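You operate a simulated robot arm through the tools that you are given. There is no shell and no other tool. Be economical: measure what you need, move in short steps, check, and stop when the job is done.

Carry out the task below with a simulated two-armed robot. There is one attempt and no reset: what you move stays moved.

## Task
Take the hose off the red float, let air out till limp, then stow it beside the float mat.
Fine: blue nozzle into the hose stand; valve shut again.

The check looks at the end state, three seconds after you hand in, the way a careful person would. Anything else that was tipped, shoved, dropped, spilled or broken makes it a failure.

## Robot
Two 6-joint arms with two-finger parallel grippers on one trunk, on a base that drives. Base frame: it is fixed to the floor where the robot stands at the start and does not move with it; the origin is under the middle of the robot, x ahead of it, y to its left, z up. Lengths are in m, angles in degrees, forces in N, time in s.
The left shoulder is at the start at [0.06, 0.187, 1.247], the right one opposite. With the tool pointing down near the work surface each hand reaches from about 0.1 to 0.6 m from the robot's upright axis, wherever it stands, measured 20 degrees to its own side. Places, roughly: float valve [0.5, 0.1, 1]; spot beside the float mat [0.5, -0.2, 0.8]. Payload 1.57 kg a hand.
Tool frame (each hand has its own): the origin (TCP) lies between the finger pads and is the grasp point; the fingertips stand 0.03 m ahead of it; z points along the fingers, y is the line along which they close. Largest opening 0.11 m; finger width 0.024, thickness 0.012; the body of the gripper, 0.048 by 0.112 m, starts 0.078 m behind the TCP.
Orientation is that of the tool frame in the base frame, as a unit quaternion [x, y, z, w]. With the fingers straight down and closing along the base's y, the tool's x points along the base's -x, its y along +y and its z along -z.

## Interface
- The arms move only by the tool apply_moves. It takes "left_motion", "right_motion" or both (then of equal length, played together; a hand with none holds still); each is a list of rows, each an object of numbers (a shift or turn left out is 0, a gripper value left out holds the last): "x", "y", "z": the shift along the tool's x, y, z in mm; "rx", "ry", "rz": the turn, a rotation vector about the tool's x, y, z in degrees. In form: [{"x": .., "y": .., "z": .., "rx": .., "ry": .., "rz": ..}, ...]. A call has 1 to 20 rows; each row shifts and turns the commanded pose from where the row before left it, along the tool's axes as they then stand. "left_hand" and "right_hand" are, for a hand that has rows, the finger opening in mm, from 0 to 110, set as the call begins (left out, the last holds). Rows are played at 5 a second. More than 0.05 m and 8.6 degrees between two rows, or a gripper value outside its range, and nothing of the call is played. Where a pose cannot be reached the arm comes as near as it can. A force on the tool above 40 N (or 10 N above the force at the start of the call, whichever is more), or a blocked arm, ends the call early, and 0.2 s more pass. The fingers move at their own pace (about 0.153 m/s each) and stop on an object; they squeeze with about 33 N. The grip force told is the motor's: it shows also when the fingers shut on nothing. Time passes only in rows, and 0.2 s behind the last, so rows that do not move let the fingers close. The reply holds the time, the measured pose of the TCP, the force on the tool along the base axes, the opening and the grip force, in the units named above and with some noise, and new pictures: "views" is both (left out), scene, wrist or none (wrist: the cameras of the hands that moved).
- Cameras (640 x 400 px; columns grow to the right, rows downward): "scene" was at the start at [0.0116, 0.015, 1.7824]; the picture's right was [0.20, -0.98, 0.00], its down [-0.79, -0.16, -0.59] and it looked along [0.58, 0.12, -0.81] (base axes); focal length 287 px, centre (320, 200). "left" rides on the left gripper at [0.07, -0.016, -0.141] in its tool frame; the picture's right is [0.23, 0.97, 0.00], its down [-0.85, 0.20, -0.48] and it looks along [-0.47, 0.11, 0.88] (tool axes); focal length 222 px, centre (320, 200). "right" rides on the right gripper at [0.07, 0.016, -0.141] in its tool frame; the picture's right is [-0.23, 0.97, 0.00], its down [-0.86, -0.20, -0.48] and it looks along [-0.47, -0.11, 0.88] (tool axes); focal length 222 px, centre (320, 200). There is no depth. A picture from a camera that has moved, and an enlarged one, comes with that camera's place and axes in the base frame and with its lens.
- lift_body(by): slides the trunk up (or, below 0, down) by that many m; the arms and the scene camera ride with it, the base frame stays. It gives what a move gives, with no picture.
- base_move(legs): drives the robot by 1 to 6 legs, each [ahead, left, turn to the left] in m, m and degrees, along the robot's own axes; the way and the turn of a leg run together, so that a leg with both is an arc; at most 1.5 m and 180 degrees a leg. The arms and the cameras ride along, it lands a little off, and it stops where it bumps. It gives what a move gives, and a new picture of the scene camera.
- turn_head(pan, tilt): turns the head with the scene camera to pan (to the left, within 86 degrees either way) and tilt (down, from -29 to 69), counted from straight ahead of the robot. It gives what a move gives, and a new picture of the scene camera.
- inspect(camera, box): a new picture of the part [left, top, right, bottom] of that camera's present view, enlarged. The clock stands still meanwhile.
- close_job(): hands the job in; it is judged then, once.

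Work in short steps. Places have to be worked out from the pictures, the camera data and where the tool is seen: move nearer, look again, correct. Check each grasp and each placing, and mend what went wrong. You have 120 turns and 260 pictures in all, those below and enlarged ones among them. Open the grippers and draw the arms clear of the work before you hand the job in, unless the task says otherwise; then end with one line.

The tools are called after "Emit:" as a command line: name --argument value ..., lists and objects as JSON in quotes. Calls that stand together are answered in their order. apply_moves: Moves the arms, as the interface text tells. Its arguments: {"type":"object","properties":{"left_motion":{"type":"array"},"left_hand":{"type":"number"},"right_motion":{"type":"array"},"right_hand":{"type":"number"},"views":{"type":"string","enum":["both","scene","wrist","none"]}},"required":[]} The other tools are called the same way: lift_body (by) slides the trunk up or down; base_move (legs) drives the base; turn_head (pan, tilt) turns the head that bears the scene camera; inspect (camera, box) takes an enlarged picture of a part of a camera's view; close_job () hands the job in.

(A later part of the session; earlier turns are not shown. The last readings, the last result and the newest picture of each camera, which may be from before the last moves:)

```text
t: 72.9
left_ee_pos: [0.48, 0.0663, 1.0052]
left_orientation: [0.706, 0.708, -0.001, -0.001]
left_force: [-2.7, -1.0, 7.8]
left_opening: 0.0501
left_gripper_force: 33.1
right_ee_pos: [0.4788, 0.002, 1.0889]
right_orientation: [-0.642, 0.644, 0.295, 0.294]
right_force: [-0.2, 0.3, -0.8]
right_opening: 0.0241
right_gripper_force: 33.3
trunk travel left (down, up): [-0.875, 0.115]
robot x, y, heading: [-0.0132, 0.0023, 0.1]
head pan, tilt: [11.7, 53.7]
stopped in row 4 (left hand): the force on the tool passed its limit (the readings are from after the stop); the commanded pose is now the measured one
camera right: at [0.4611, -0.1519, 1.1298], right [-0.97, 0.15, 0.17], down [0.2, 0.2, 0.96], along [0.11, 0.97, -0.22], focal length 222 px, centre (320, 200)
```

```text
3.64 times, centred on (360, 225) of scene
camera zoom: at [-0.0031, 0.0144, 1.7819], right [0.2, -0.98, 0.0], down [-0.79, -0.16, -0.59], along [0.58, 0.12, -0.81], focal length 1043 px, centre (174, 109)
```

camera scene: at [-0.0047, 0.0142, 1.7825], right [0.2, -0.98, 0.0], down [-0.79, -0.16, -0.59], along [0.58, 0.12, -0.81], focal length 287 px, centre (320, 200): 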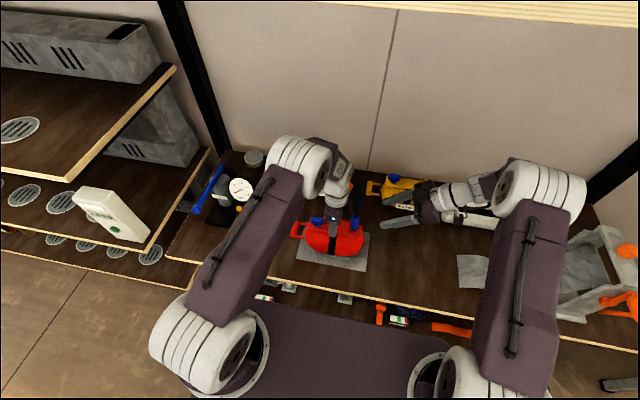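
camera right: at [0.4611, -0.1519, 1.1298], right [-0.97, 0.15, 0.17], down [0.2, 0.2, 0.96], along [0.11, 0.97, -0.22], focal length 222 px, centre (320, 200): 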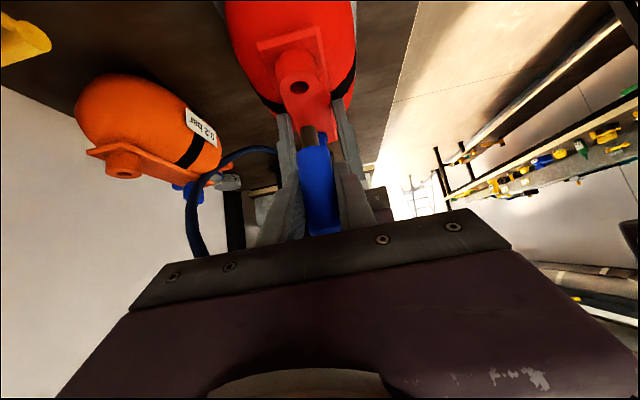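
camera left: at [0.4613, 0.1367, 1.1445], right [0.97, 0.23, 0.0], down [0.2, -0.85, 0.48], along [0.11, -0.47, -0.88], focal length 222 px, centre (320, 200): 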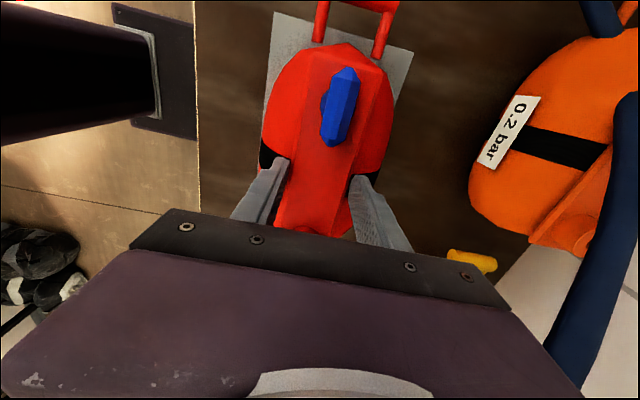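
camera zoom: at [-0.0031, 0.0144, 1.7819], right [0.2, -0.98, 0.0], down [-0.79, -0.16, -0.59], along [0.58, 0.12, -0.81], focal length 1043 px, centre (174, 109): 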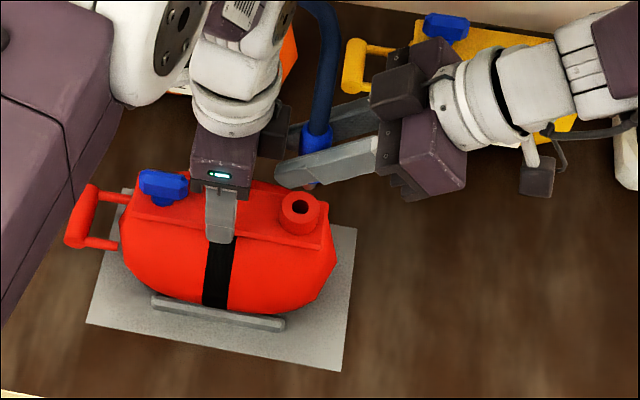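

The nozzle is fully out of the socket; the stop came from the fingers getting close to the left gripper. I'll move the right hand (with the nozzle) away to -y and up, then open the left hand and raise it.

Emit:
apply_moves --right_motion '[{"x": 19, "z": -23}, {"x": 19, "z": -23}, {"x": 0, "z": -40}, {"x": -23, "z": -19}, {"x": -23, "z": -19}, {}]' --views "none"

Emit:
apply_moves --left_motion '[{}, {}, {"z": -20}, {"z": -40}, {"z": -40}, {"z": -40}, {"z": -40}, {"z": -40}, {}]' --left_hand 80

```text
t: 74.3
left_ee_pos: [0.4799, 0.0673, 1.0044]
left_orientation: [0.706, 0.708, -0.003, 0.0]
left_force: [-3.9, -1.0, 6.0]
left_opening: 0.0498
left_gripper_force: 33.0
right_ee_pos: [0.479, -0.0874, 1.1766]
right_orientation: [-0.642, 0.644, 0.295, 0.293]
right_force: [1.0, 0.3, 0.2]
right_opening: 0.0242
right_gripper_force: 32.8
trunk travel left (down, up): [-0.875, 0.115]
robot x, y, heading: [-0.0108, 0.0002, -0.4]
head pan, tilt: [11.7, 53.7]
```

```text
t: 76.3
left_ee_pos: [0.4821, 0.0677, 1.2241]
left_orientation: [0.706, 0.708, -0.002, -0.001]
left_force: [-0.4, 0.3, 0.1]
left_opening: 0.0801
left_gripper_force: 0.2
right_ee_pos: [0.4804, -0.0865, 1.1757]
right_orientation: [-0.641, 0.645, 0.294, 0.294]
right_force: [0.3, -0.7, 0.1]
right_opening: 0.024
right_gripper_force: 33.2
trunk travel left (down, up): [-0.875, 0.115]
robot x, y, heading: [-0.0115, 0.0022, -0.3]
head pan, tilt: [11.7, 53.7]
camera scene: at [-0.0004, 0.0146, 1.7824], right [0.2, -0.98, 0.0], down [-0.79, -0.16, -0.59], along [0.58, 0.12, -0.81], focal length 287 px, centre (320, 200)
camera left: at [0.4652, 0.1384, 1.3645], right [0.97, 0.23, 0.0], down [0.2, -0.85, 0.48], along [0.11, -0.47, -0.88], focal length 222 px, centre (320, 200)
```

scene: 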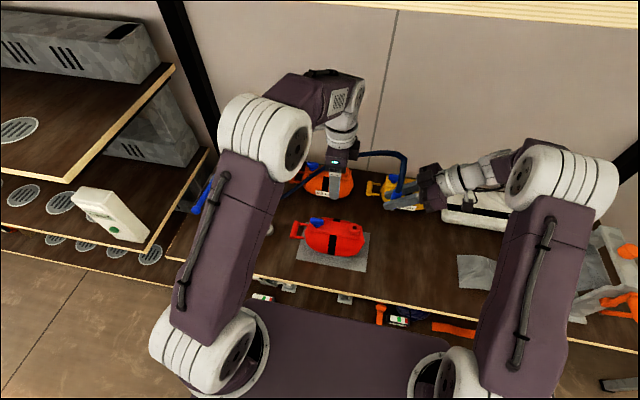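
left: 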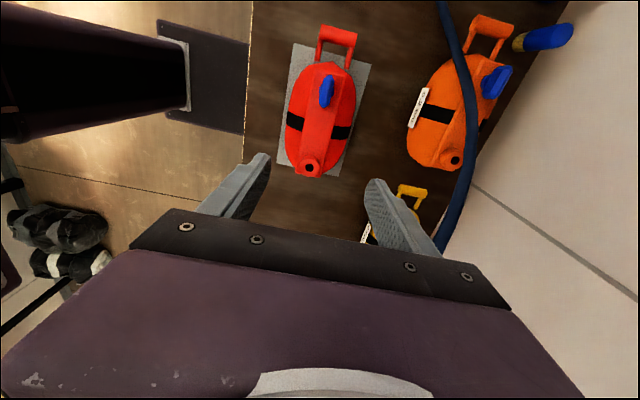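

The float stayed in place with its socket empty, and the nozzle is in the right hand. I'll retract the left hand to the left, out of the way.

Emit:
apply_moves --left_motion '[{"y": -40}, {"y": -40}, {"y": -25}, {"x": 40}, {"x": 40}, {"x": 40}, {"x": 40}, {"x": 40, "z": -20}, {"z": -30}, {}]' --right_motion '[{"rx": 5.75, "rz": 4.82}, {"rx": 5.75, "rz": 4.82}, {"rx": 5.75, "rz": 4.82}, {"rx": 5.75, "rz": 4.82}, {"rx": 5.75, "rz": 4.82}, {"rx": 5.75, "rz": 4.82}, {}, {}, {}, {}]'

```text
t: 78.5
left_ee_pos: [0.3777, 0.2677, 1.2756]
left_orientation: [0.706, 0.708, -0.002, -0.001]
left_force: [0.4, -0.9, 0.1]
left_opening: 0.08
left_gripper_force: 0.1
right_ee_pos: [0.4806, -0.0866, 1.1758]
right_orientation: [-0.349, 0.84, 0.155, 0.386]
right_force: [0.0, 0.1, -0.9]
right_opening: 0.024
right_gripper_force: 32.5
trunk travel left (down, up): [-0.875, 0.115]
robot x, y, heading: [-0.0141, -0.0022, 0.2]
head pan, tilt: [11.7, 53.7]
camera scene: at [-0.0005, 0.0141, 1.7824], right [0.2, -0.98, 0.0], down [-0.79, -0.16, -0.59], along [0.58, 0.12, -0.81], focal length 287 px, centre (320, 200)
camera right: at [0.3596, -0.1842, 1.2161], right [-0.58, 0.8, 0.16], down [0.27, 0.0, 0.96], along [0.77, 0.61, -0.22], focal length 222 px, centre (320, 200)
camera left: at [0.3609, 0.3373, 1.4162], right [0.97, 0.23, 0.0], down [0.2, -0.85, 0.48], along [0.11, -0.47, -0.88], focal length 222 px, centre (320, 200)
```

scene: 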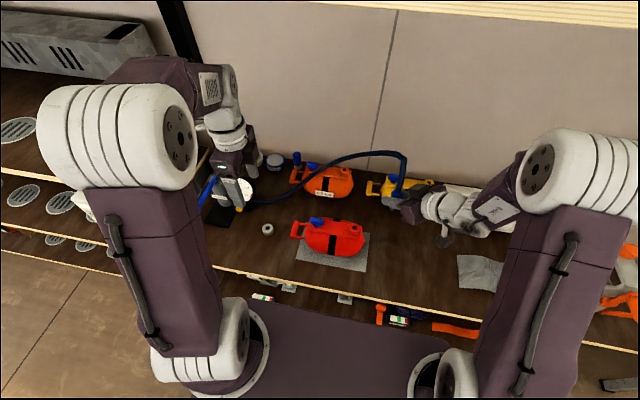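
right: 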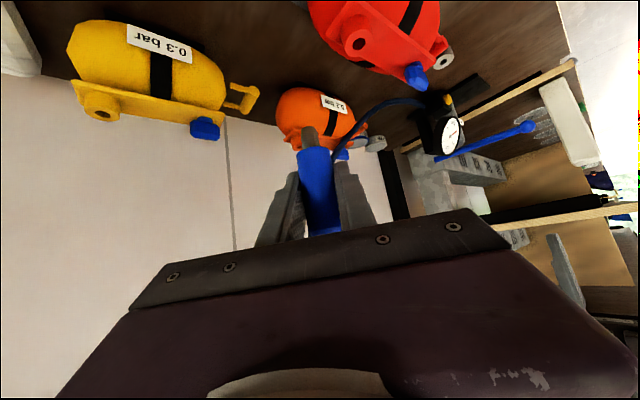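
left: 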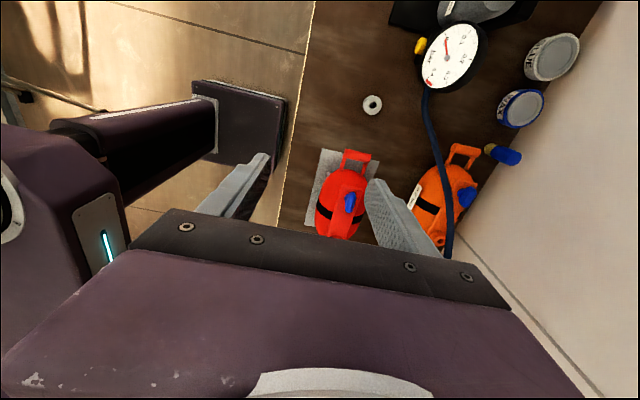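

The ring reads at (0.489, 0.313). I'm driving 0.12 m left so the right hand can reach it comfortably, with both hands high.

Emit:
base_move --legs '[[0, 0.12, 0]]'

Emit:
inspect --camera "left" --box '[280, 40, 460, 240]'

```text
t: 79.8
left_ee_pos: [0.3762, 0.3847, 1.2764]
left_orientation: [0.706, 0.708, -0.001, -0.001]
left_force: [0.4, -0.4, 0.0]
left_opening: 0.08
left_gripper_force: 0.0
right_ee_pos: [0.4791, 0.0302, 1.1755]
right_orientation: [-0.348, 0.839, 0.157, 0.387]
right_force: [-0.2, -0.3, -0.1]
right_opening: 0.0241
right_gripper_force: 33.2
trunk travel left (down, up): [-0.875, 0.115]
robot x, y, heading: [-0.0151, 0.1188, -0.2]
head pan, tilt: [11.7, 53.7]
camera scene: at [-0.0008, 0.1304, 1.7824], right [0.2, -0.98, 0.0], down [-0.79, -0.16, -0.59], along [0.58, 0.12, -0.81], focal length 287 px, centre (320, 200)
```

scene: 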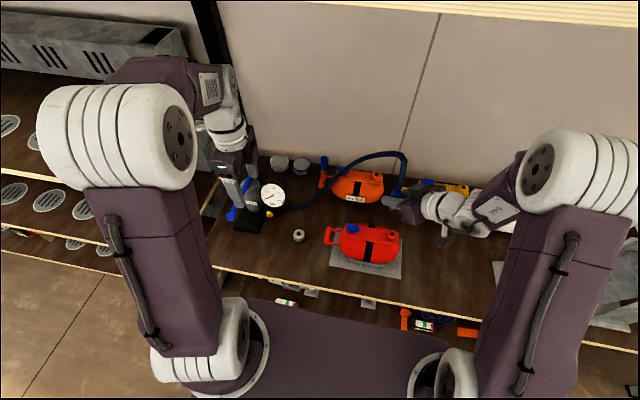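

```text
2.00 times, centred on (370, 140) of left
camera zoom: at [0.3606, 0.4543, 1.4168], right [0.97, 0.23, 0.0], down [0.2, -0.85, 0.48], along [0.11, -0.47, -0.88], focal length 444 px, centre (220, 320)
```

zoom: 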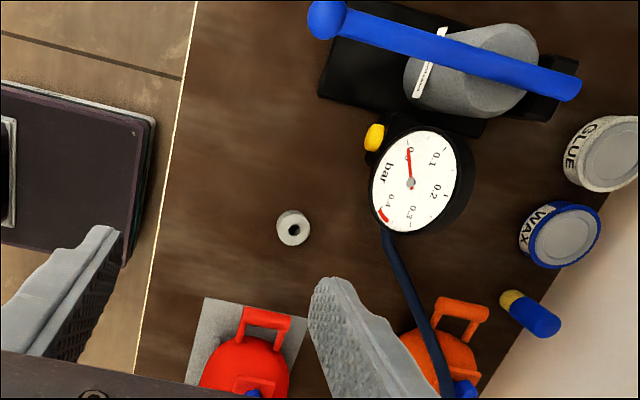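

I'll enlarge the ring in the scene view to pin its place and height.

Emit:
inspect --camera "scene" --box '[270, 215, 330, 255]'

Emit:
inspect --camera "right" --box '[230, 80, 430, 250]'

```text
10.00 times, centred on (300, 235) of scene
camera zoom: at [-0.0008, 0.1304, 1.7824], right [0.2, -0.98, 0.0], down [-0.79, -0.16, -0.59], along [0.58, 0.12, -0.81], focal length 2867 px, centre (520, -150)
```

zoom: 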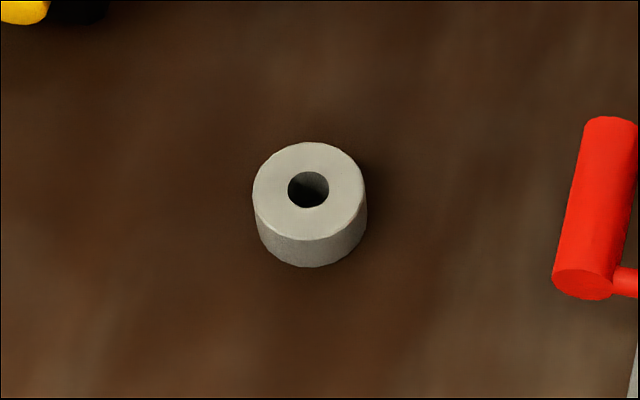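

```text
2.35 times, centred on (330, 165) of right
camera zoom: at [0.3595, -0.0666, 1.2158], right [-0.58, 0.8, 0.17], down [0.27, 0.0, 0.96], along [0.77, 0.61, -0.22], focal length 523 px, centre (296, 282)
```

zoom: 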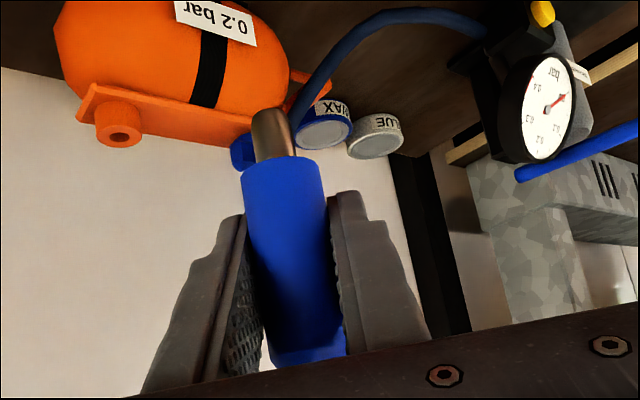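

The ring's centre is at about (0.487, 0.310), its top near z 0.873 and the hole about 16 mm. The stem tip is about 49 mm below the right TCP. I'm carrying the nozzle level to above the ring first.

Emit:
apply_moves --right_motion '[{"x": -19, "y": 27.5, "z": 22}, {"x": -19, "y": 27.5, "z": 22}, {"x": -19, "y": 27.5, "z": 22}, {"x": -19, "y": 27.5, "z": 22}, {"x": -19, "y": 27.5, "z": 22}, {"x": -19, "y": 27.5, "z": 22}, {"x": -19, "y": 27.5, "z": 21.5}, {}]'

```text
t: 81.6
left_ee_pos: [0.3766, 0.3878, 1.2754]
left_orientation: [0.706, 0.708, -0.001, 0.0]
left_force: [0.0, -0.2, 0.7]
left_opening: 0.08
left_gripper_force: 0.0
right_ee_pos: [0.488, 0.3144, 1.1757]
right_orientation: [-0.349, 0.839, 0.157, 0.387]
right_force: [-0.5, -0.1, -0.9]
right_opening: 0.024
right_gripper_force: 33.0
trunk travel left (down, up): [-0.875, 0.115]
robot x, y, heading: [-0.0137, 0.1219, 0.2]
head pan, tilt: [11.7, 53.7]
camera scene: at [-0.0008, 0.1338, 1.7824], right [0.2, -0.98, 0.0], down [-0.79, -0.16, -0.59], along [0.58, 0.12, -0.81], focal length 287 px, centre (320, 200)
camera right: at [0.3681, 0.2164, 1.2157], right [-0.58, 0.8, 0.17], down [0.27, 0.0, 0.96], along [0.76, 0.61, -0.22], focal length 222 px, centre (320, 200)
```

scene: 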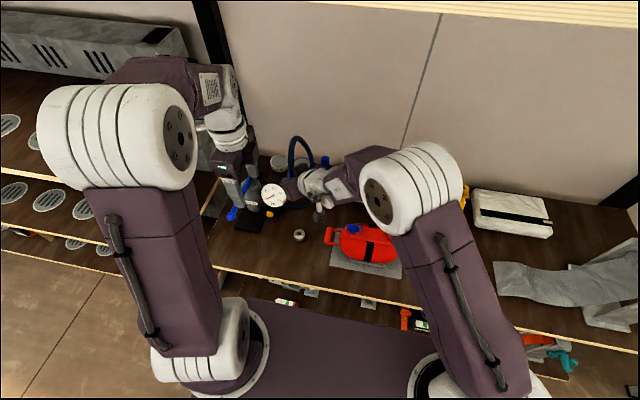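
right: 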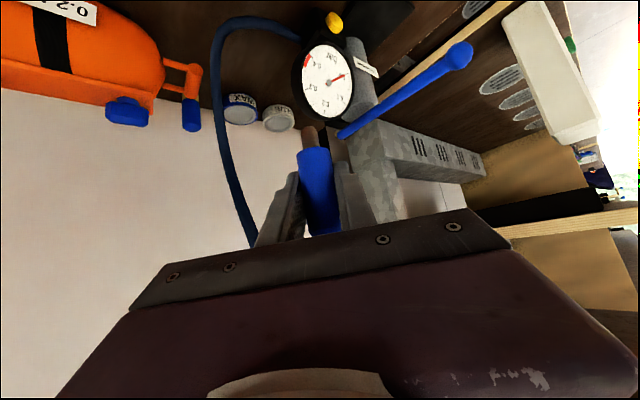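

The nozzle is over the ring area and the hose arcs free. I'm lowering to z≈1.0 and checking with the cameras.

Emit:
apply_moves --right_motion '[{"x": 32, "z": 27}, {"x": 32, "z": 27}, {"x": 32, "z": 27}, {"x": 32, "z": 27}, {}]'

Emit:
inspect --camera "left" --box '[280, 40, 460, 240]'

Emit:
inspect --camera "scene" --box '[260, 170, 360, 255]'

```text
t: 82.8
left_ee_pos: [0.3787, 0.3879, 1.2762]
left_orientation: [0.707, 0.708, -0.002, -0.001]
left_force: [-0.7, 0.0, -0.3]
left_opening: 0.0798
left_gripper_force: 0.1
right_ee_pos: [0.5051, 0.2911, 1.0158]
right_orientation: [-0.348, 0.84, 0.161, 0.383]
right_force: [-0.2, -1.4, -0.4]
right_opening: 0.0242
right_gripper_force: 33.2
right hand out of reach, approached as far as the arm can: row 1, 2, 4
trunk travel left (down, up): [-0.875, 0.115]
robot x, y, heading: [-0.0135, 0.1201, 0.1]
head pan, tilt: [11.7, 53.7]
camera scene: at [-0.0008, 0.1343, 1.7824], right [0.2, -0.98, 0.0], down [-0.79, -0.16, -0.59], along [0.58, 0.12, -0.81], focal length 287 px, centre (320, 200)
camera right: at [0.3857, 0.1938, 1.0576], right [-0.58, 0.79, 0.18], down [0.28, 0.0, 0.96], along [0.76, 0.61, -0.22], focal length 222 px, centre (320, 200)
```

scene: 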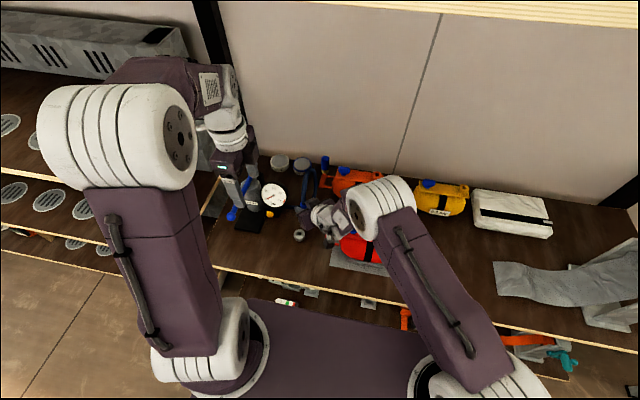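
right: 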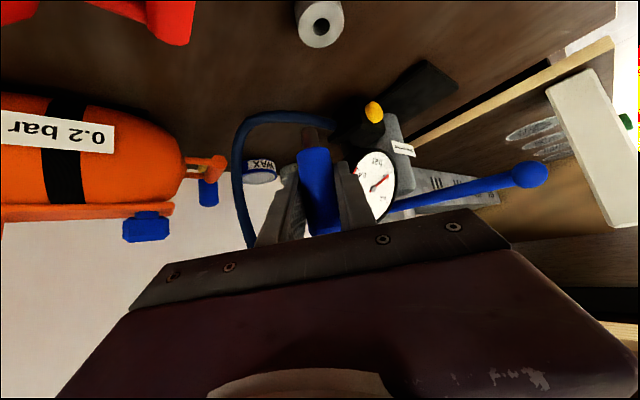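

```text
2.00 times, centred on (370, 140) of left
camera zoom: at [0.3606, 0.4573, 1.416], right [0.97, 0.23, 0.0], down [0.2, -0.85, 0.48], along [0.11, -0.47, -0.88], focal length 444 px, centre (220, 320)
```

zoom: 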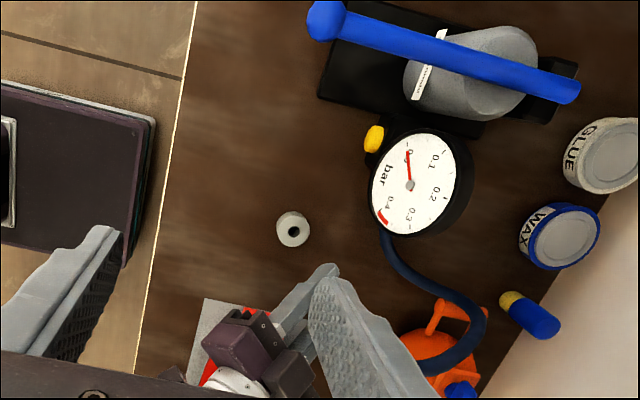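

```text
4.71 times, centred on (310, 212) of scene
camera zoom: at [-0.0008, 0.1343, 1.7824], right [0.2, -0.98, 0.0], down [-0.79, -0.16, -0.59], along [0.58, 0.12, -0.81], focal length 1349 px, centre (367, 141)
```

zoom: 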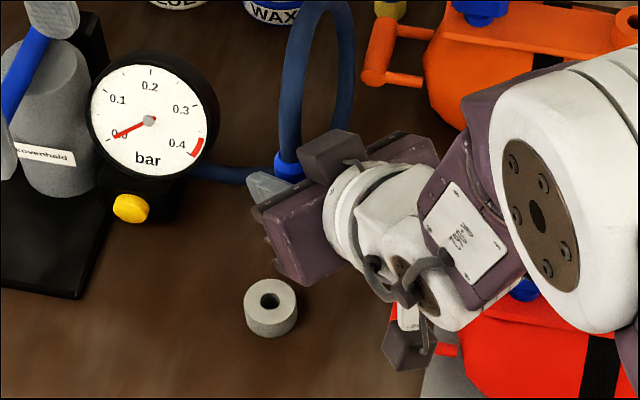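

That move drifted to (0.505, 0.291), because at this heading the forearm lines up with the tool (a wrist singularity). I'll raise again and swing the hand about the vertical so the fingers point along +x, which changes the relative angle.

Emit:
apply_moves --right_motion '[{"x": -32, "z": -27}, {"x": -32, "z": -27}, {"x": -32, "z": -27}, {"x": -32, "z": -27}, {}]' --views "none"

Emit:
apply_moves --right_motion '[{"rx": 5.7, "rz": 4.9}, {"rx": 5.7, "rz": 4.9}, {"rx": 5.7, "rz": 4.9}, {"rx": 5.7, "rz": 4.9}, {"rx": 5.7, "rz": 4.9}, {"rx": 5.7, "rz": 4.9}, {}]'

```text
t: 84.0
left_ee_pos: [0.377, 0.3888, 1.2754]
left_orientation: [0.706, 0.708, -0.002, 0.0]
left_force: [-0.1, -0.1, 0.0]
left_opening: 0.0801
left_gripper_force: 0.1
right_ee_pos: [0.5063, 0.2933, 1.1851]
right_orientation: [-0.349, 0.84, 0.156, 0.386]
right_force: [-0.2, -0.3, -0.8]
right_opening: 0.0239
right_gripper_force: 33.4
trunk travel left (down, up): [-0.875, 0.115]
robot x, y, heading: [-0.013, 0.121, -0.2]
head pan, tilt: [11.7, 53.7]
```

```text
t: 85.6
left_ee_pos: [0.3772, 0.3877, 1.2752]
left_orientation: [0.707, 0.708, -0.002, -0.001]
left_force: [-0.9, 0.0, -0.9]
left_opening: 0.0801
left_gripper_force: 0.1
right_ee_pos: [0.5083, 0.2929, 1.186]
right_orientation: [-0.323, 0.85, 0.145, 0.389]
right_force: [0.5, -0.4, -1.0]
right_opening: 0.0243
right_gripper_force: 33.4
right hand out of reach, approached as far as the arm can: row 1, 2, 3, 4, 5, 6
trunk travel left (down, up): [-0.875, 0.115]
robot x, y, heading: [-0.0146, 0.1185, -0.1]
head pan, tilt: [11.7, 53.7]
camera scene: at [-0.001, 0.1349, 1.7824], right [0.2, -0.98, 0.0], down [-0.79, -0.16, -0.59], along [0.58, 0.12, -0.81], focal length 287 px, centre (320, 200)
camera right: at [0.3815, 0.2033, 1.2266], right [-0.53, 0.83, 0.17], down [0.28, -0.02, 0.96], along [0.8, 0.56, -0.22], focal length 222 px, centre (320, 200)
```

scene: 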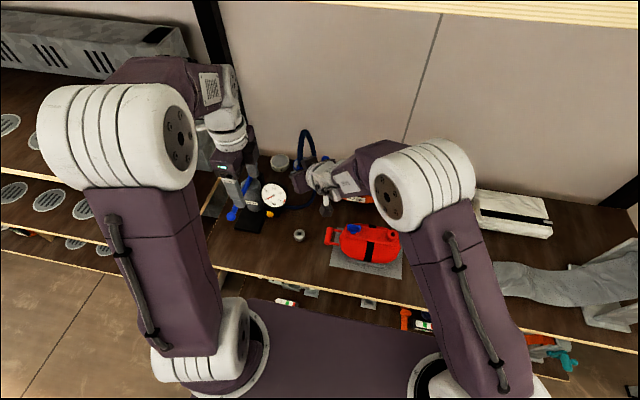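
right: 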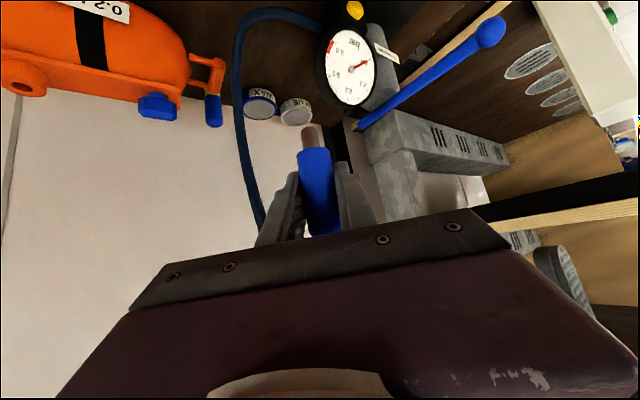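

The wrist yaw limits turning that way, so I'll keep the heading (about 41°) and bring the shoulder further left instead. First I move the hand right, then drive 0.17 m left.

Emit:
apply_moves --right_motion '[{"x": 19, "y": -25.7, "z": -21.6}, {"x": 19, "y": -25.7, "z": -21.6}, {"x": 19, "y": -25.7, "z": -21.6}, {"x": 19, "y": -25.7, "z": -21.6}, {}]' --views "none"

Emit:
base_move --legs '[[-0.03, 0.17, 0]]'

```text
t: 86.8
left_ee_pos: [0.3767, 0.3884, 1.2753]
left_orientation: [0.706, 0.708, -0.003, 0.0]
left_force: [-0.2, -0.1, -0.3]
left_opening: 0.0799
left_gripper_force: 0.1
right_ee_pos: [0.4885, 0.1409, 1.1851]
right_orientation: [-0.323, 0.85, 0.146, 0.389]
right_force: [-0.3, 0.5, -0.2]
right_opening: 0.0239
right_gripper_force: 33.0
trunk travel left (down, up): [-0.875, 0.115]
robot x, y, heading: [-0.0101, 0.1223, 0.1]
head pan, tilt: [11.7, 53.7]
```

```text
t: 88.2
left_ee_pos: [0.3469, 0.5546, 1.2765]
left_orientation: [0.706, 0.708, -0.001, -0.002]
left_force: [0.0, -0.8, 0.1]
left_opening: 0.0802
left_gripper_force: 0.0
right_ee_pos: [0.4589, 0.307, 1.1853]
right_orientation: [-0.322, 0.85, 0.147, 0.389]
right_force: [0.4, -0.2, -0.8]
right_opening: 0.024
right_gripper_force: 33.4
trunk travel left (down, up): [-0.875, 0.115]
robot x, y, heading: [-0.0456, 0.2899, -0.1]
head pan, tilt: [11.7, 53.7]
camera scene: at [-0.0299, 0.2993, 1.7824], right [0.2, -0.98, 0.0], down [-0.79, -0.16, -0.59], along [0.58, 0.12, -0.81], focal length 287 px, centre (320, 200)
```

scene: 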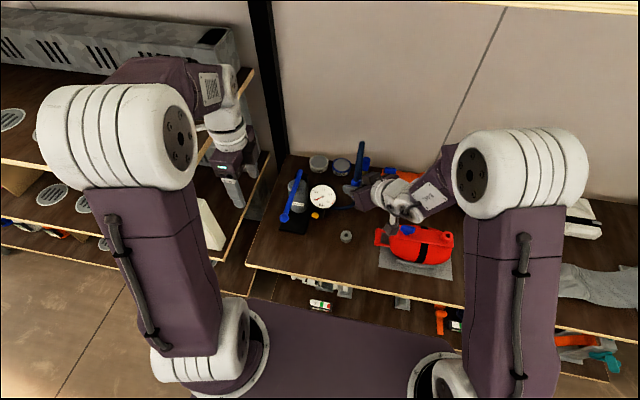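

Base is at y=0.29. I'm lowering toward the spot above the ring in two checked pieces.

Emit:
apply_moves --right_motion '[{"x": 26.5, "y": -3.9, "z": 30.5}, {"x": 26.5, "y": -3.9, "z": 30.5}, {}]' --views "none"

Emit:
apply_moves --right_motion '[{"x": 26.5, "y": -3.9, "z": 30.5}, {"x": 26.5, "y": -3.9, "z": 30.5}, {}]'

```text
t: 89.0
left_ee_pos: [0.346, 0.5582, 1.2759]
left_orientation: [0.707, 0.707, -0.001, 0.0]
left_force: [0.2, 0.4, 0.6]
left_opening: 0.0799
left_gripper_force: 0.1
right_ee_pos: [0.4716, 0.3125, 1.1045]
right_orientation: [-0.323, 0.85, 0.146, 0.39]
right_force: [-0.5, 0.8, -0.6]
right_opening: 0.024
right_gripper_force: 33.1
trunk travel left (down, up): [-0.875, 0.115]
robot x, y, heading: [-0.0427, 0.2862, 0.1]
head pan, tilt: [11.7, 53.7]
```

```text
t: 89.8
left_ee_pos: [0.3459, 0.5572, 1.2755]
left_orientation: [0.706, 0.708, -0.001, 0.0]
left_force: [0.5, 0.0, -0.5]
left_opening: 0.0799
left_gripper_force: 0.1
right_ee_pos: [0.4945, 0.3133, 1.0269]
right_orientation: [-0.323, 0.851, 0.15, 0.387]
right_force: [-0.3, -0.3, 0.4]
right_opening: 0.024
right_gripper_force: 32.7
right hand out of reach, approached as far as the arm can: row 2
trunk travel left (down, up): [-0.875, 0.115]
robot x, y, heading: [-0.0435, 0.2882, 0.2]
head pan, tilt: [11.7, 53.7]
camera scene: at [-0.0325, 0.3047, 1.7824], right [0.2, -0.98, 0.0], down [-0.79, -0.16, -0.59], along [0.58, 0.12, -0.81], focal length 287 px, centre (320, 200)
camera right: at [0.3685, 0.2233, 1.0688], right [-0.53, 0.83, 0.18], down [0.29, -0.02, 0.96], along [0.8, 0.56, -0.23], focal length 222 px, centre (320, 200)
```

scene: 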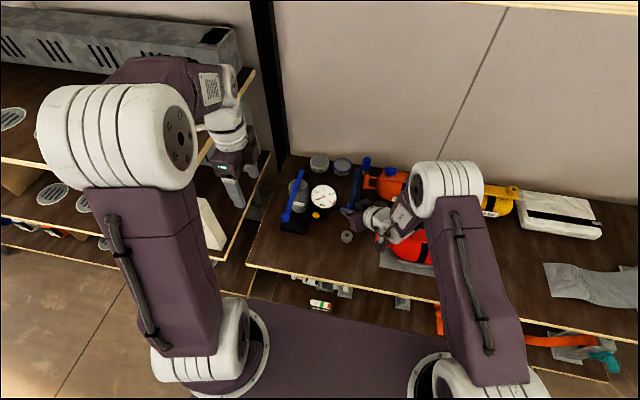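
right: 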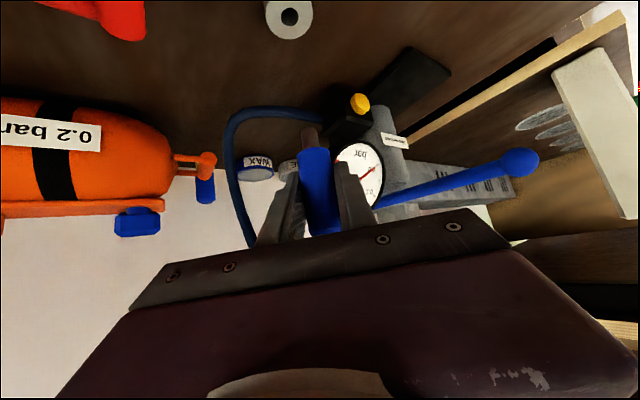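

The low pitch hits a limit only when the hand is low relative to the shoulder, so lowering the trunk is the answer, and it also moves the nozzle straight down. I'll raise the hand 40 mm to centre it, then lower the trunk 0.09 m.

Emit:
apply_moves --right_motion '[{"x": -12.6, "y": 1.3, "z": -16}, {"x": -12.6, "y": 1.3, "z": -16}, {}]' --views "none"

Emit:
lift_body --by -0.09

Emit:
inspect --camera "right" --box '[220, 0, 420, 240]'

Emit:
inspect --camera "scene" --box '[310, 160, 410, 260]'

```text
t: 90.6
left_ee_pos: [0.3478, 0.5572, 1.276]
left_orientation: [0.706, 0.709, -0.003, -0.001]
left_force: [-0.5, 0.4, -0.3]
left_opening: 0.08
left_gripper_force: 0.1
right_ee_pos: [0.4879, 0.3113, 1.0667]
right_orientation: [-0.322, 0.851, 0.146, 0.389]
right_force: [0.5, -0.9, -0.8]
right_opening: 0.0241
right_gripper_force: 32.6
trunk travel left (down, up): [-0.875, 0.115]
robot x, y, heading: [-0.0439, 0.2887, -0.1]
head pan, tilt: [11.7, 53.7]
```

```text
t: 91.9
left_ee_pos: [0.3467, 0.5567, 1.1853]
left_orientation: [0.706, 0.708, -0.002, -0.001]
left_force: [0.3, 0.7, 0.6]
left_opening: 0.0798
left_gripper_force: 0.1
right_ee_pos: [0.4858, 0.3105, 0.9778]
right_orientation: [-0.322, 0.85, 0.146, 0.389]
right_force: [-0.2, 0.3, -0.6]
right_opening: 0.0242
right_gripper_force: 32.3
trunk travel left (down, up): [-0.785, 0.205]
robot x, y, heading: [-0.0443, 0.2899, -0.0]
head pan, tilt: [11.7, 53.7]
```

```text
1.67 times, centred on (320, 120) of right
camera zoom: at [0.3612, 0.2207, 1.0176], right [-0.53, 0.83, 0.17], down [0.28, -0.02, 0.96], along [0.8, 0.56, -0.22], focal length 370 px, centre (320, 333)
```

zoom: 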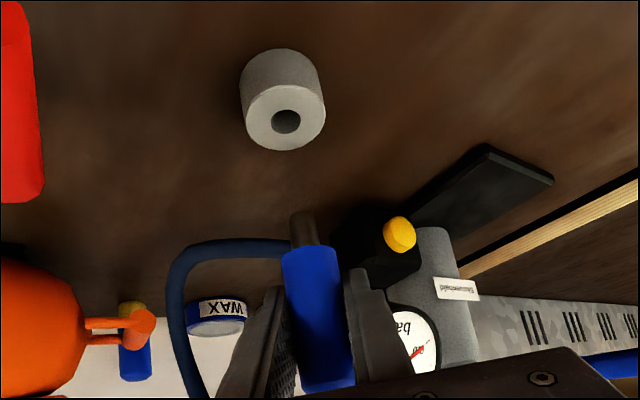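

```text
4.00 times, centred on (360, 210) of scene
camera zoom: at [-0.0307, 0.3043, 1.6924], right [0.2, -0.98, 0.0], down [-0.79, -0.16, -0.59], along [0.58, 0.12, -0.81], focal length 1147 px, centre (160, 160)
```

zoom: 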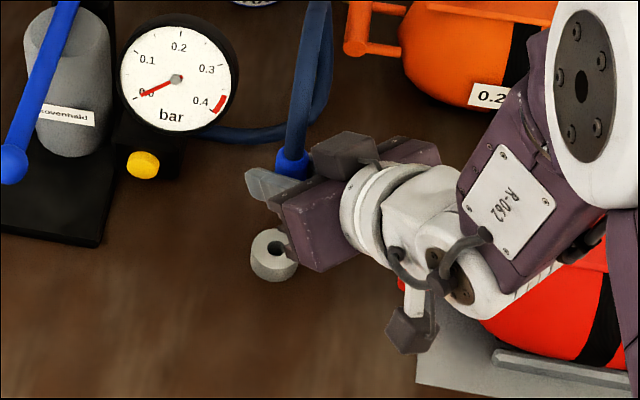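

The right camera shows the stem laterally in line with the ring hole. I'll check the fore–aft depth from the left wrist camera.

Emit:
inspect --camera "left" --box '[280, 20, 520, 240]'

```text
1.82 times, centred on (400, 130) of left
camera zoom: at [0.3307, 0.6272, 1.3259], right [0.97, 0.23, 0.0], down [0.2, -0.85, 0.48], along [0.11, -0.47, -0.88], focal length 404 px, centre (174, 327)
```

zoom: 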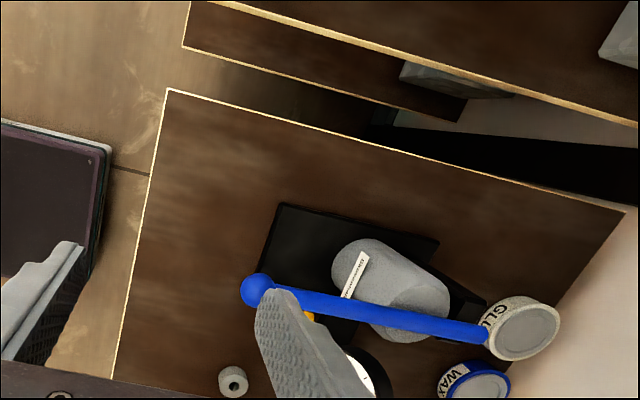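

I can't see the depth from there. I'll lower the trunk another 45 mm, leaving the tip about 1 cm above the ring, where the right camera will reveal any depth offset.

Emit:
lift_body --by -0.045

Emit:
inspect --camera "right" --box '[240, 40, 380, 200]'

Emit:
inspect --camera "scene" --box '[320, 180, 390, 240]'

```text
t: 92.8
left_ee_pos: [0.3461, 0.5582, 1.1413]
left_orientation: [0.706, 0.708, -0.002, 0.0]
left_force: [-0.5, 0.5, -0.2]
left_opening: 0.0799
left_gripper_force: 0.0
right_ee_pos: [0.4867, 0.3108, 0.9311]
right_orientation: [-0.322, 0.851, 0.145, 0.389]
right_force: [0.4, 0.0, -0.9]
right_opening: 0.0241
right_gripper_force: 33.2
trunk travel left (down, up): [-0.74, 0.25]
robot x, y, heading: [-0.0432, 0.2902, -0.1]
head pan, tilt: [11.7, 53.7]
```

```text
2.50 times, centred on (310, 120) of right
camera zoom: at [0.3609, 0.2207, 0.9727], right [-0.53, 0.83, 0.17], down [0.28, -0.02, 0.96], along [0.8, 0.56, -0.22], focal length 555 px, centre (345, 400)
```

zoom: 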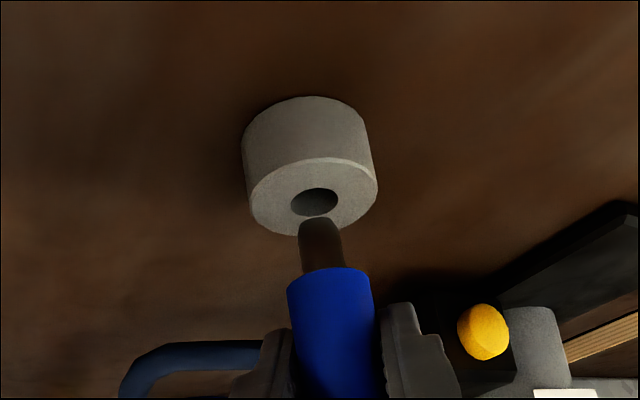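

```text
6.67 times, centred on (355, 210) of scene
camera zoom: at [-0.0312, 0.3043, 1.6474], right [0.2, -0.98, 0.0], down [-0.79, -0.16, -0.59], along [0.58, 0.12, -0.81], focal length 1912 px, centre (87, 133)
```

zoom: 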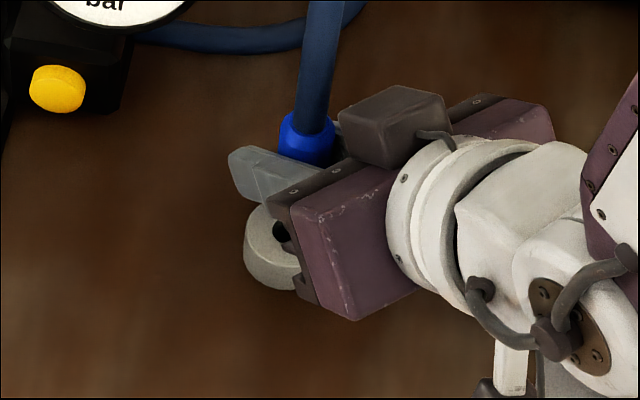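

Laterally the tip is within 1 mm of the hole. For depth I'll lower a few mm at a time and use the view once the tip is at ring height.

Emit:
lift_body --by -0.006

Emit:
inspect --camera "right" --box '[270, 60, 350, 160]'

```text
t: 93.3
left_ee_pos: [0.3469, 0.558, 1.1351]
left_orientation: [0.707, 0.707, -0.002, 0.0]
left_force: [0.1, -0.2, -0.6]
left_opening: 0.08
left_gripper_force: 0.1
right_ee_pos: [0.4876, 0.3103, 0.9277]
right_orientation: [-0.322, 0.851, 0.145, 0.389]
right_force: [-0.6, 0.5, -0.3]
right_opening: 0.024
right_gripper_force: 33.0
trunk travel left (down, up): [-0.734, 0.256]
robot x, y, heading: [-0.0428, 0.2879, 0.0]
head pan, tilt: [11.7, 53.7]
```

```text
4.00 times, centred on (310, 110) of right
camera zoom: at [0.3612, 0.2208, 0.9666], right [-0.53, 0.83, 0.17], down [0.28, -0.02, 0.96], along [0.8, 0.56, -0.22], focal length 888 px, centre (360, 560)
```

zoom: 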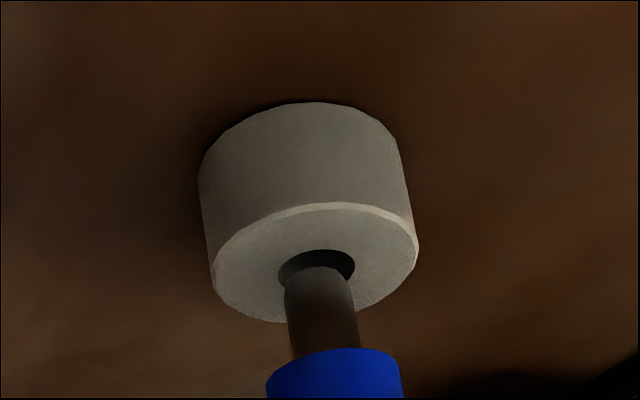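

The tip looks to be right at the hole. I'm lowering 5 mm more and checking force and view.

Emit:
lift_body --by -0.005

Emit:
inspect --camera "right" --box '[270, 60, 350, 160]'

```text
t: 93.8
left_ee_pos: [0.3473, 0.5582, 1.1289]
left_orientation: [0.707, 0.707, -0.001, 0.0]
left_force: [-0.5, -0.3, 0.2]
left_opening: 0.08
left_gripper_force: 0.2
right_ee_pos: [0.4869, 0.3107, 0.9211]
right_orientation: [-0.323, 0.85, 0.146, 0.389]
right_force: [0.5, 0.5, 0.5]
right_opening: 0.0241
right_gripper_force: 33.4
trunk travel left (down, up): [-0.729, 0.261]
robot x, y, heading: [-0.0417, 0.2871, -0.1]
head pan, tilt: [11.7, 53.7]
```

```text
4.00 times, centred on (310, 110) of right
camera zoom: at [0.3612, 0.2208, 0.9615], right [-0.53, 0.83, 0.17], down [0.28, -0.02, 0.96], along [0.8, 0.56, -0.22], focal length 888 px, centre (360, 560)
```

zoom: 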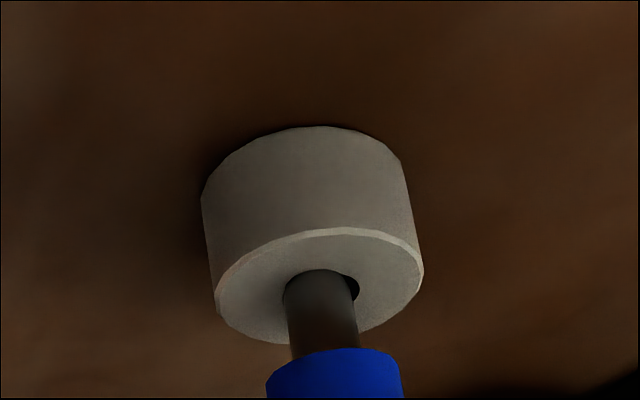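

The tip projects about 6 mm toward the camera side of the hole, so the stem is short in depth. I'll raise 4 mm and shift about 7 mm forward along the view azimuth.

Emit:
lift_body --by 0.004

Emit:
apply_moves --right_motion '[{"x": -4.5, "y": -0.6, "z": 5.2}, {}]' --views "none"

Emit:
inspect --camera "right" --box '[270, 60, 350, 160]'

```text
t: 94.4
left_ee_pos: [0.3474, 0.5569, 1.133]
left_orientation: [0.706, 0.708, -0.002, 0.0]
left_force: [-0.5, -0.2, 0.1]
left_opening: 0.0799
left_gripper_force: 0.0
right_ee_pos: [0.4874, 0.3107, 0.9258]
right_orientation: [-0.322, 0.851, 0.146, 0.389]
right_force: [-0.2, 0.2, -1.0]
right_opening: 0.024
right_gripper_force: 33.3
trunk travel left (down, up): [-0.733, 0.257]
robot x, y, heading: [-0.0393, 0.293, 0.0]
head pan, tilt: [11.7, 53.7]
```

```text
t: 95.0
left_ee_pos: [0.3468, 0.5569, 1.1337]
left_orientation: [0.707, 0.707, -0.002, -0.001]
left_force: [0.8, 0.0, 0.4]
left_opening: 0.0802
left_gripper_force: 0.1
right_ee_pos: [0.4933, 0.313, 0.9246]
right_orientation: [-0.323, 0.85, 0.146, 0.389]
right_force: [0.2, -0.3, -0.2]
right_opening: 0.0239
right_gripper_force: 33.2
trunk travel left (down, up): [-0.733, 0.257]
robot x, y, heading: [-0.0419, 0.2869, -0.0]
head pan, tilt: [11.7, 53.7]
```

```text
4.00 times, centred on (310, 110) of right
camera zoom: at [0.3666, 0.225, 0.9657], right [-0.53, 0.83, 0.17], down [0.28, -0.02, 0.96], along [0.8, 0.56, -0.22], focal length 888 px, centre (360, 560)
```

zoom: 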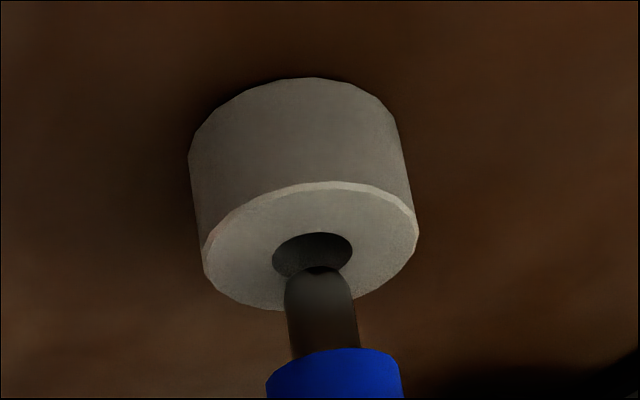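

Now about 1.5 mm lateral correction is needed, then I'll lower 6 mm and look at whether the hole rim clips the stem.

Emit:
apply_moves --right_motion '[{"y": -1.5}, {}]' --views "none"

Emit:
lift_body --by -0.007

Emit:
inspect --camera "right" --box '[270, 60, 350, 160]'

```text
t: 95.6
left_ee_pos: [0.3478, 0.5578, 1.1334]
left_orientation: [0.707, 0.708, -0.002, 0.0]
left_force: [-0.2, -0.3, 0.3]
left_opening: 0.0798
left_gripper_force: 0.0
right_ee_pos: [0.4928, 0.3125, 0.9256]
right_orientation: [-0.323, 0.85, 0.147, 0.389]
right_force: [0.0, 0.4, -0.7]
right_opening: 0.024
right_gripper_force: 32.9
trunk travel left (down, up): [-0.733, 0.257]
robot x, y, heading: [-0.0407, 0.2895, -0.0]
head pan, tilt: [11.7, 53.7]
```

```text
t: 96.1
left_ee_pos: [0.3464, 0.557, 1.1282]
left_orientation: [0.706, 0.708, -0.001, 0.0]
left_force: [-1.1, 0.4, -0.7]
left_opening: 0.0801
left_gripper_force: 0.0
right_ee_pos: [0.4912, 0.3142, 0.9171]
right_orientation: [-0.323, 0.85, 0.146, 0.389]
right_force: [-4.8, -1.1, 3.9]
right_opening: 0.0241
right_gripper_force: 32.9
trunk travel left (down, up): [-0.726, 0.264]
robot x, y, heading: [-0.0419, 0.287, -0.0]
head pan, tilt: [11.7, 53.7]
```

```text
4.00 times, centred on (310, 110) of right
camera zoom: at [0.3665, 0.2237, 0.9591], right [-0.53, 0.83, 0.17], down [0.28, -0.02, 0.96], along [0.8, 0.56, -0.22], focal length 888 px, centre (360, 560)
```

zoom: 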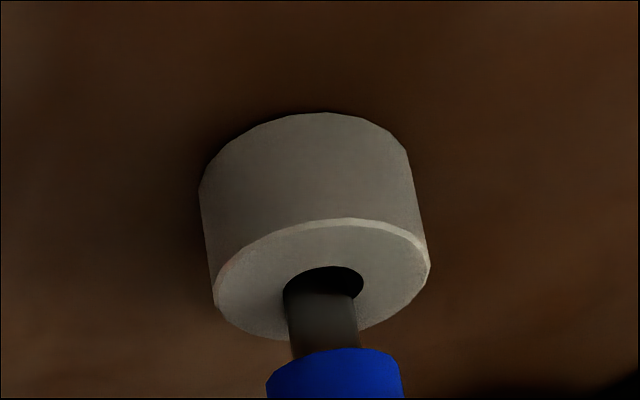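

The stem end is at the hole mouth but pressing on the far rim (force -4.8 N in x), with the gap on the near side. I'm shifting back 3 mm and lowering further.

Emit:
apply_moves --right_motion '[{"x": 1.9, "z": -2.2}, {}]' --views "none"

Emit:
inspect --camera "right" --box '[270, 60, 350, 160]'

```text
t: 96.7
left_ee_pos: [0.3477, 0.558, 1.127]
left_orientation: [0.707, 0.707, -0.002, -0.001]
left_force: [-0.1, 0.0, 0.6]
left_opening: 0.08
left_gripper_force: 0.1
right_ee_pos: [0.4916, 0.3115, 0.9185]
right_orientation: [-0.323, 0.85, 0.146, 0.389]
right_force: [0.2, -0.2, 0.0]
right_opening: 0.0241
right_gripper_force: 32.9
trunk travel left (down, up): [-0.726, 0.264]
robot x, y, heading: [-0.0408, 0.2849, 0.3]
head pan, tilt: [11.7, 53.7]
```

```text
4.00 times, centred on (310, 110) of right
camera zoom: at [0.3654, 0.2218, 0.959], right [-0.53, 0.83, 0.17], down [0.28, -0.02, 0.96], along [0.8, 0.56, -0.22], focal length 888 px, centre (360, 560)
```

zoom: 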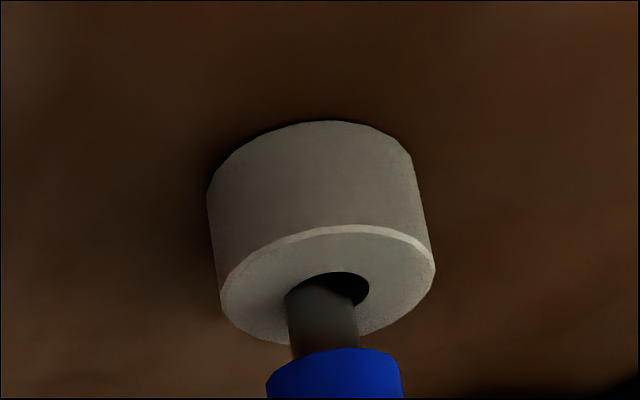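

Force is gone and the stem sits in the hole mouth, about 1 mm to the left. I'm correcting and lowering 5 mm.

Emit:
apply_moves --right_motion '[{"y": 1.2}, {}]' --views "none"

Emit:
lift_body --by -0.006

Emit:
inspect --camera "right" --box '[270, 60, 350, 160]'

```text
t: 97.3
left_ee_pos: [0.3483, 0.5577, 1.1263]
left_orientation: [0.706, 0.708, -0.003, 0.0]
left_force: [0.3, -0.5, 0.0]
left_opening: 0.0799
left_gripper_force: 0.0
right_ee_pos: [0.4904, 0.3129, 0.9207]
right_orientation: [-0.323, 0.85, 0.146, 0.389]
right_force: [0.7, 0.2, -0.4]
right_opening: 0.0241
right_gripper_force: 32.9
trunk travel left (down, up): [-0.726, 0.264]
robot x, y, heading: [-0.038, 0.2906, 0.0]
head pan, tilt: [11.7, 53.7]
```

```text
t: 97.9
left_ee_pos: [0.347, 0.5573, 1.1201]
left_orientation: [0.707, 0.708, -0.002, 0.0]
left_force: [-0.8, 0.4, -0.3]
left_opening: 0.0797
left_gripper_force: 0.1
right_ee_pos: [0.4907, 0.3129, 0.9117]
right_orientation: [-0.323, 0.851, 0.146, 0.388]
right_force: [0.3, -0.2, -0.1]
right_opening: 0.0239
right_gripper_force: 32.8
trunk travel left (down, up): [-0.72, 0.27]
robot x, y, heading: [-0.0423, 0.2872, 0.1]
head pan, tilt: [11.7, 53.7]
```

```text
4.00 times, centred on (310, 110) of right
camera zoom: at [0.3648, 0.2229, 0.953], right [-0.53, 0.83, 0.17], down [0.28, -0.02, 0.96], along [0.8, 0.56, -0.22], focal length 888 px, centre (360, 560)
```

zoom: 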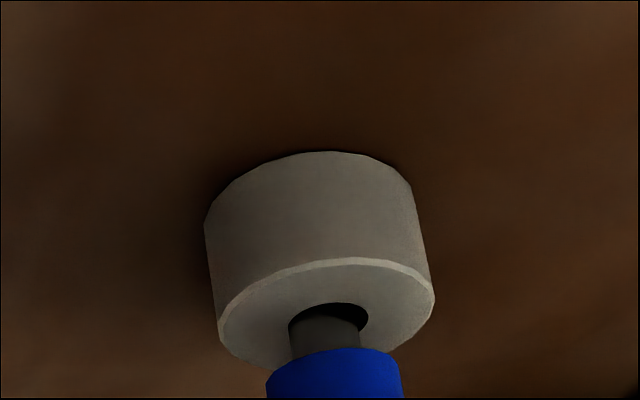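

The stem is entering freely with no force. I'm lowering 6 mm more.

Emit:
lift_body --by -0.006

Emit:
inspect --camera "right" --box '[270, 60, 350, 160]'

```text
t: 98.4
left_ee_pos: [0.3482, 0.5586, 1.1138]
left_orientation: [0.706, 0.708, -0.002, -0.001]
left_force: [0.3, 0.0, 0.4]
left_opening: 0.0799
left_gripper_force: 0.1
right_ee_pos: [0.4903, 0.3118, 0.9066]
right_orientation: [-0.323, 0.85, 0.147, 0.389]
right_force: [-0.4, -1.0, -1.0]
right_opening: 0.0239
right_gripper_force: 33.4
trunk travel left (down, up): [-0.714, 0.276]
robot x, y, heading: [-0.0448, 0.2926, -0.0]
head pan, tilt: [11.7, 53.7]
```

```text
4.00 times, centred on (310, 110) of right
camera zoom: at [0.3649, 0.2229, 0.947], right [-0.53, 0.83, 0.17], down [0.28, -0.02, 0.96], along [0.8, 0.56, -0.22], focal length 888 px, centre (360, 560)
```

zoom: 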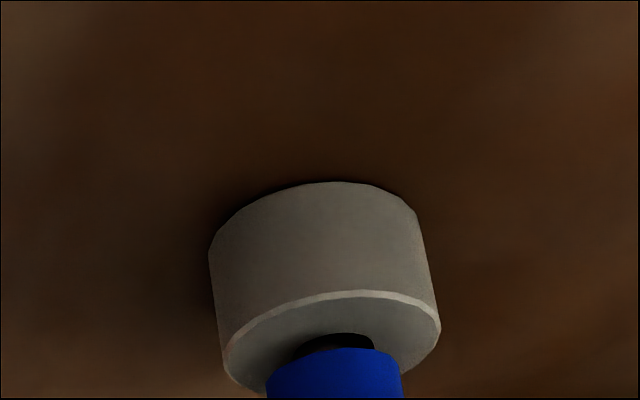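

Almost seated. I'm lowering 5 mm more and watching for contact force.

Emit:
lift_body --by -0.005

Emit:
inspect --camera "right" --box '[260, 60, 380, 200]'

```text
t: 99.0
left_ee_pos: [0.3481, 0.5583, 1.1093]
left_orientation: [0.707, 0.708, -0.002, 0.0]
left_force: [1.3, 0.7, 0.0]
left_opening: 0.08
left_gripper_force: 0.0
right_ee_pos: [0.49, 0.3123, 0.9018]
right_orientation: [-0.323, 0.85, 0.146, 0.39]
right_force: [0.1, 0.7, 2.3]
right_opening: 0.0239
right_gripper_force: 33.2
trunk travel left (down, up): [-0.709, 0.281]
robot x, y, heading: [-0.0427, 0.2907, -0.2]
head pan, tilt: [11.7, 53.7]
```

```text
2.86 times, centred on (320, 130) of right
camera zoom: at [0.3648, 0.2229, 0.9423], right [-0.53, 0.83, 0.17], down [0.28, -0.02, 0.96], along [0.8, 0.56, -0.22], focal length 635 px, centre (320, 400)
```

zoom: 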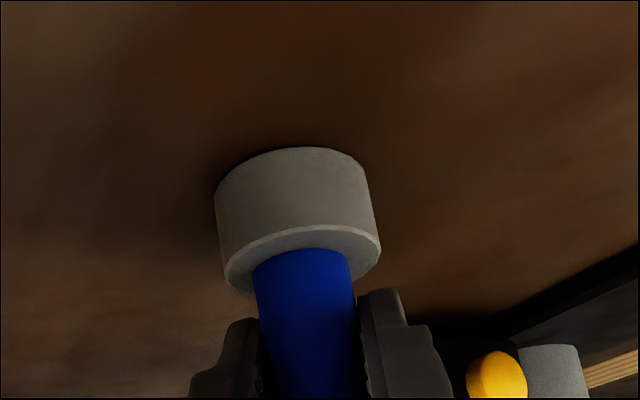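

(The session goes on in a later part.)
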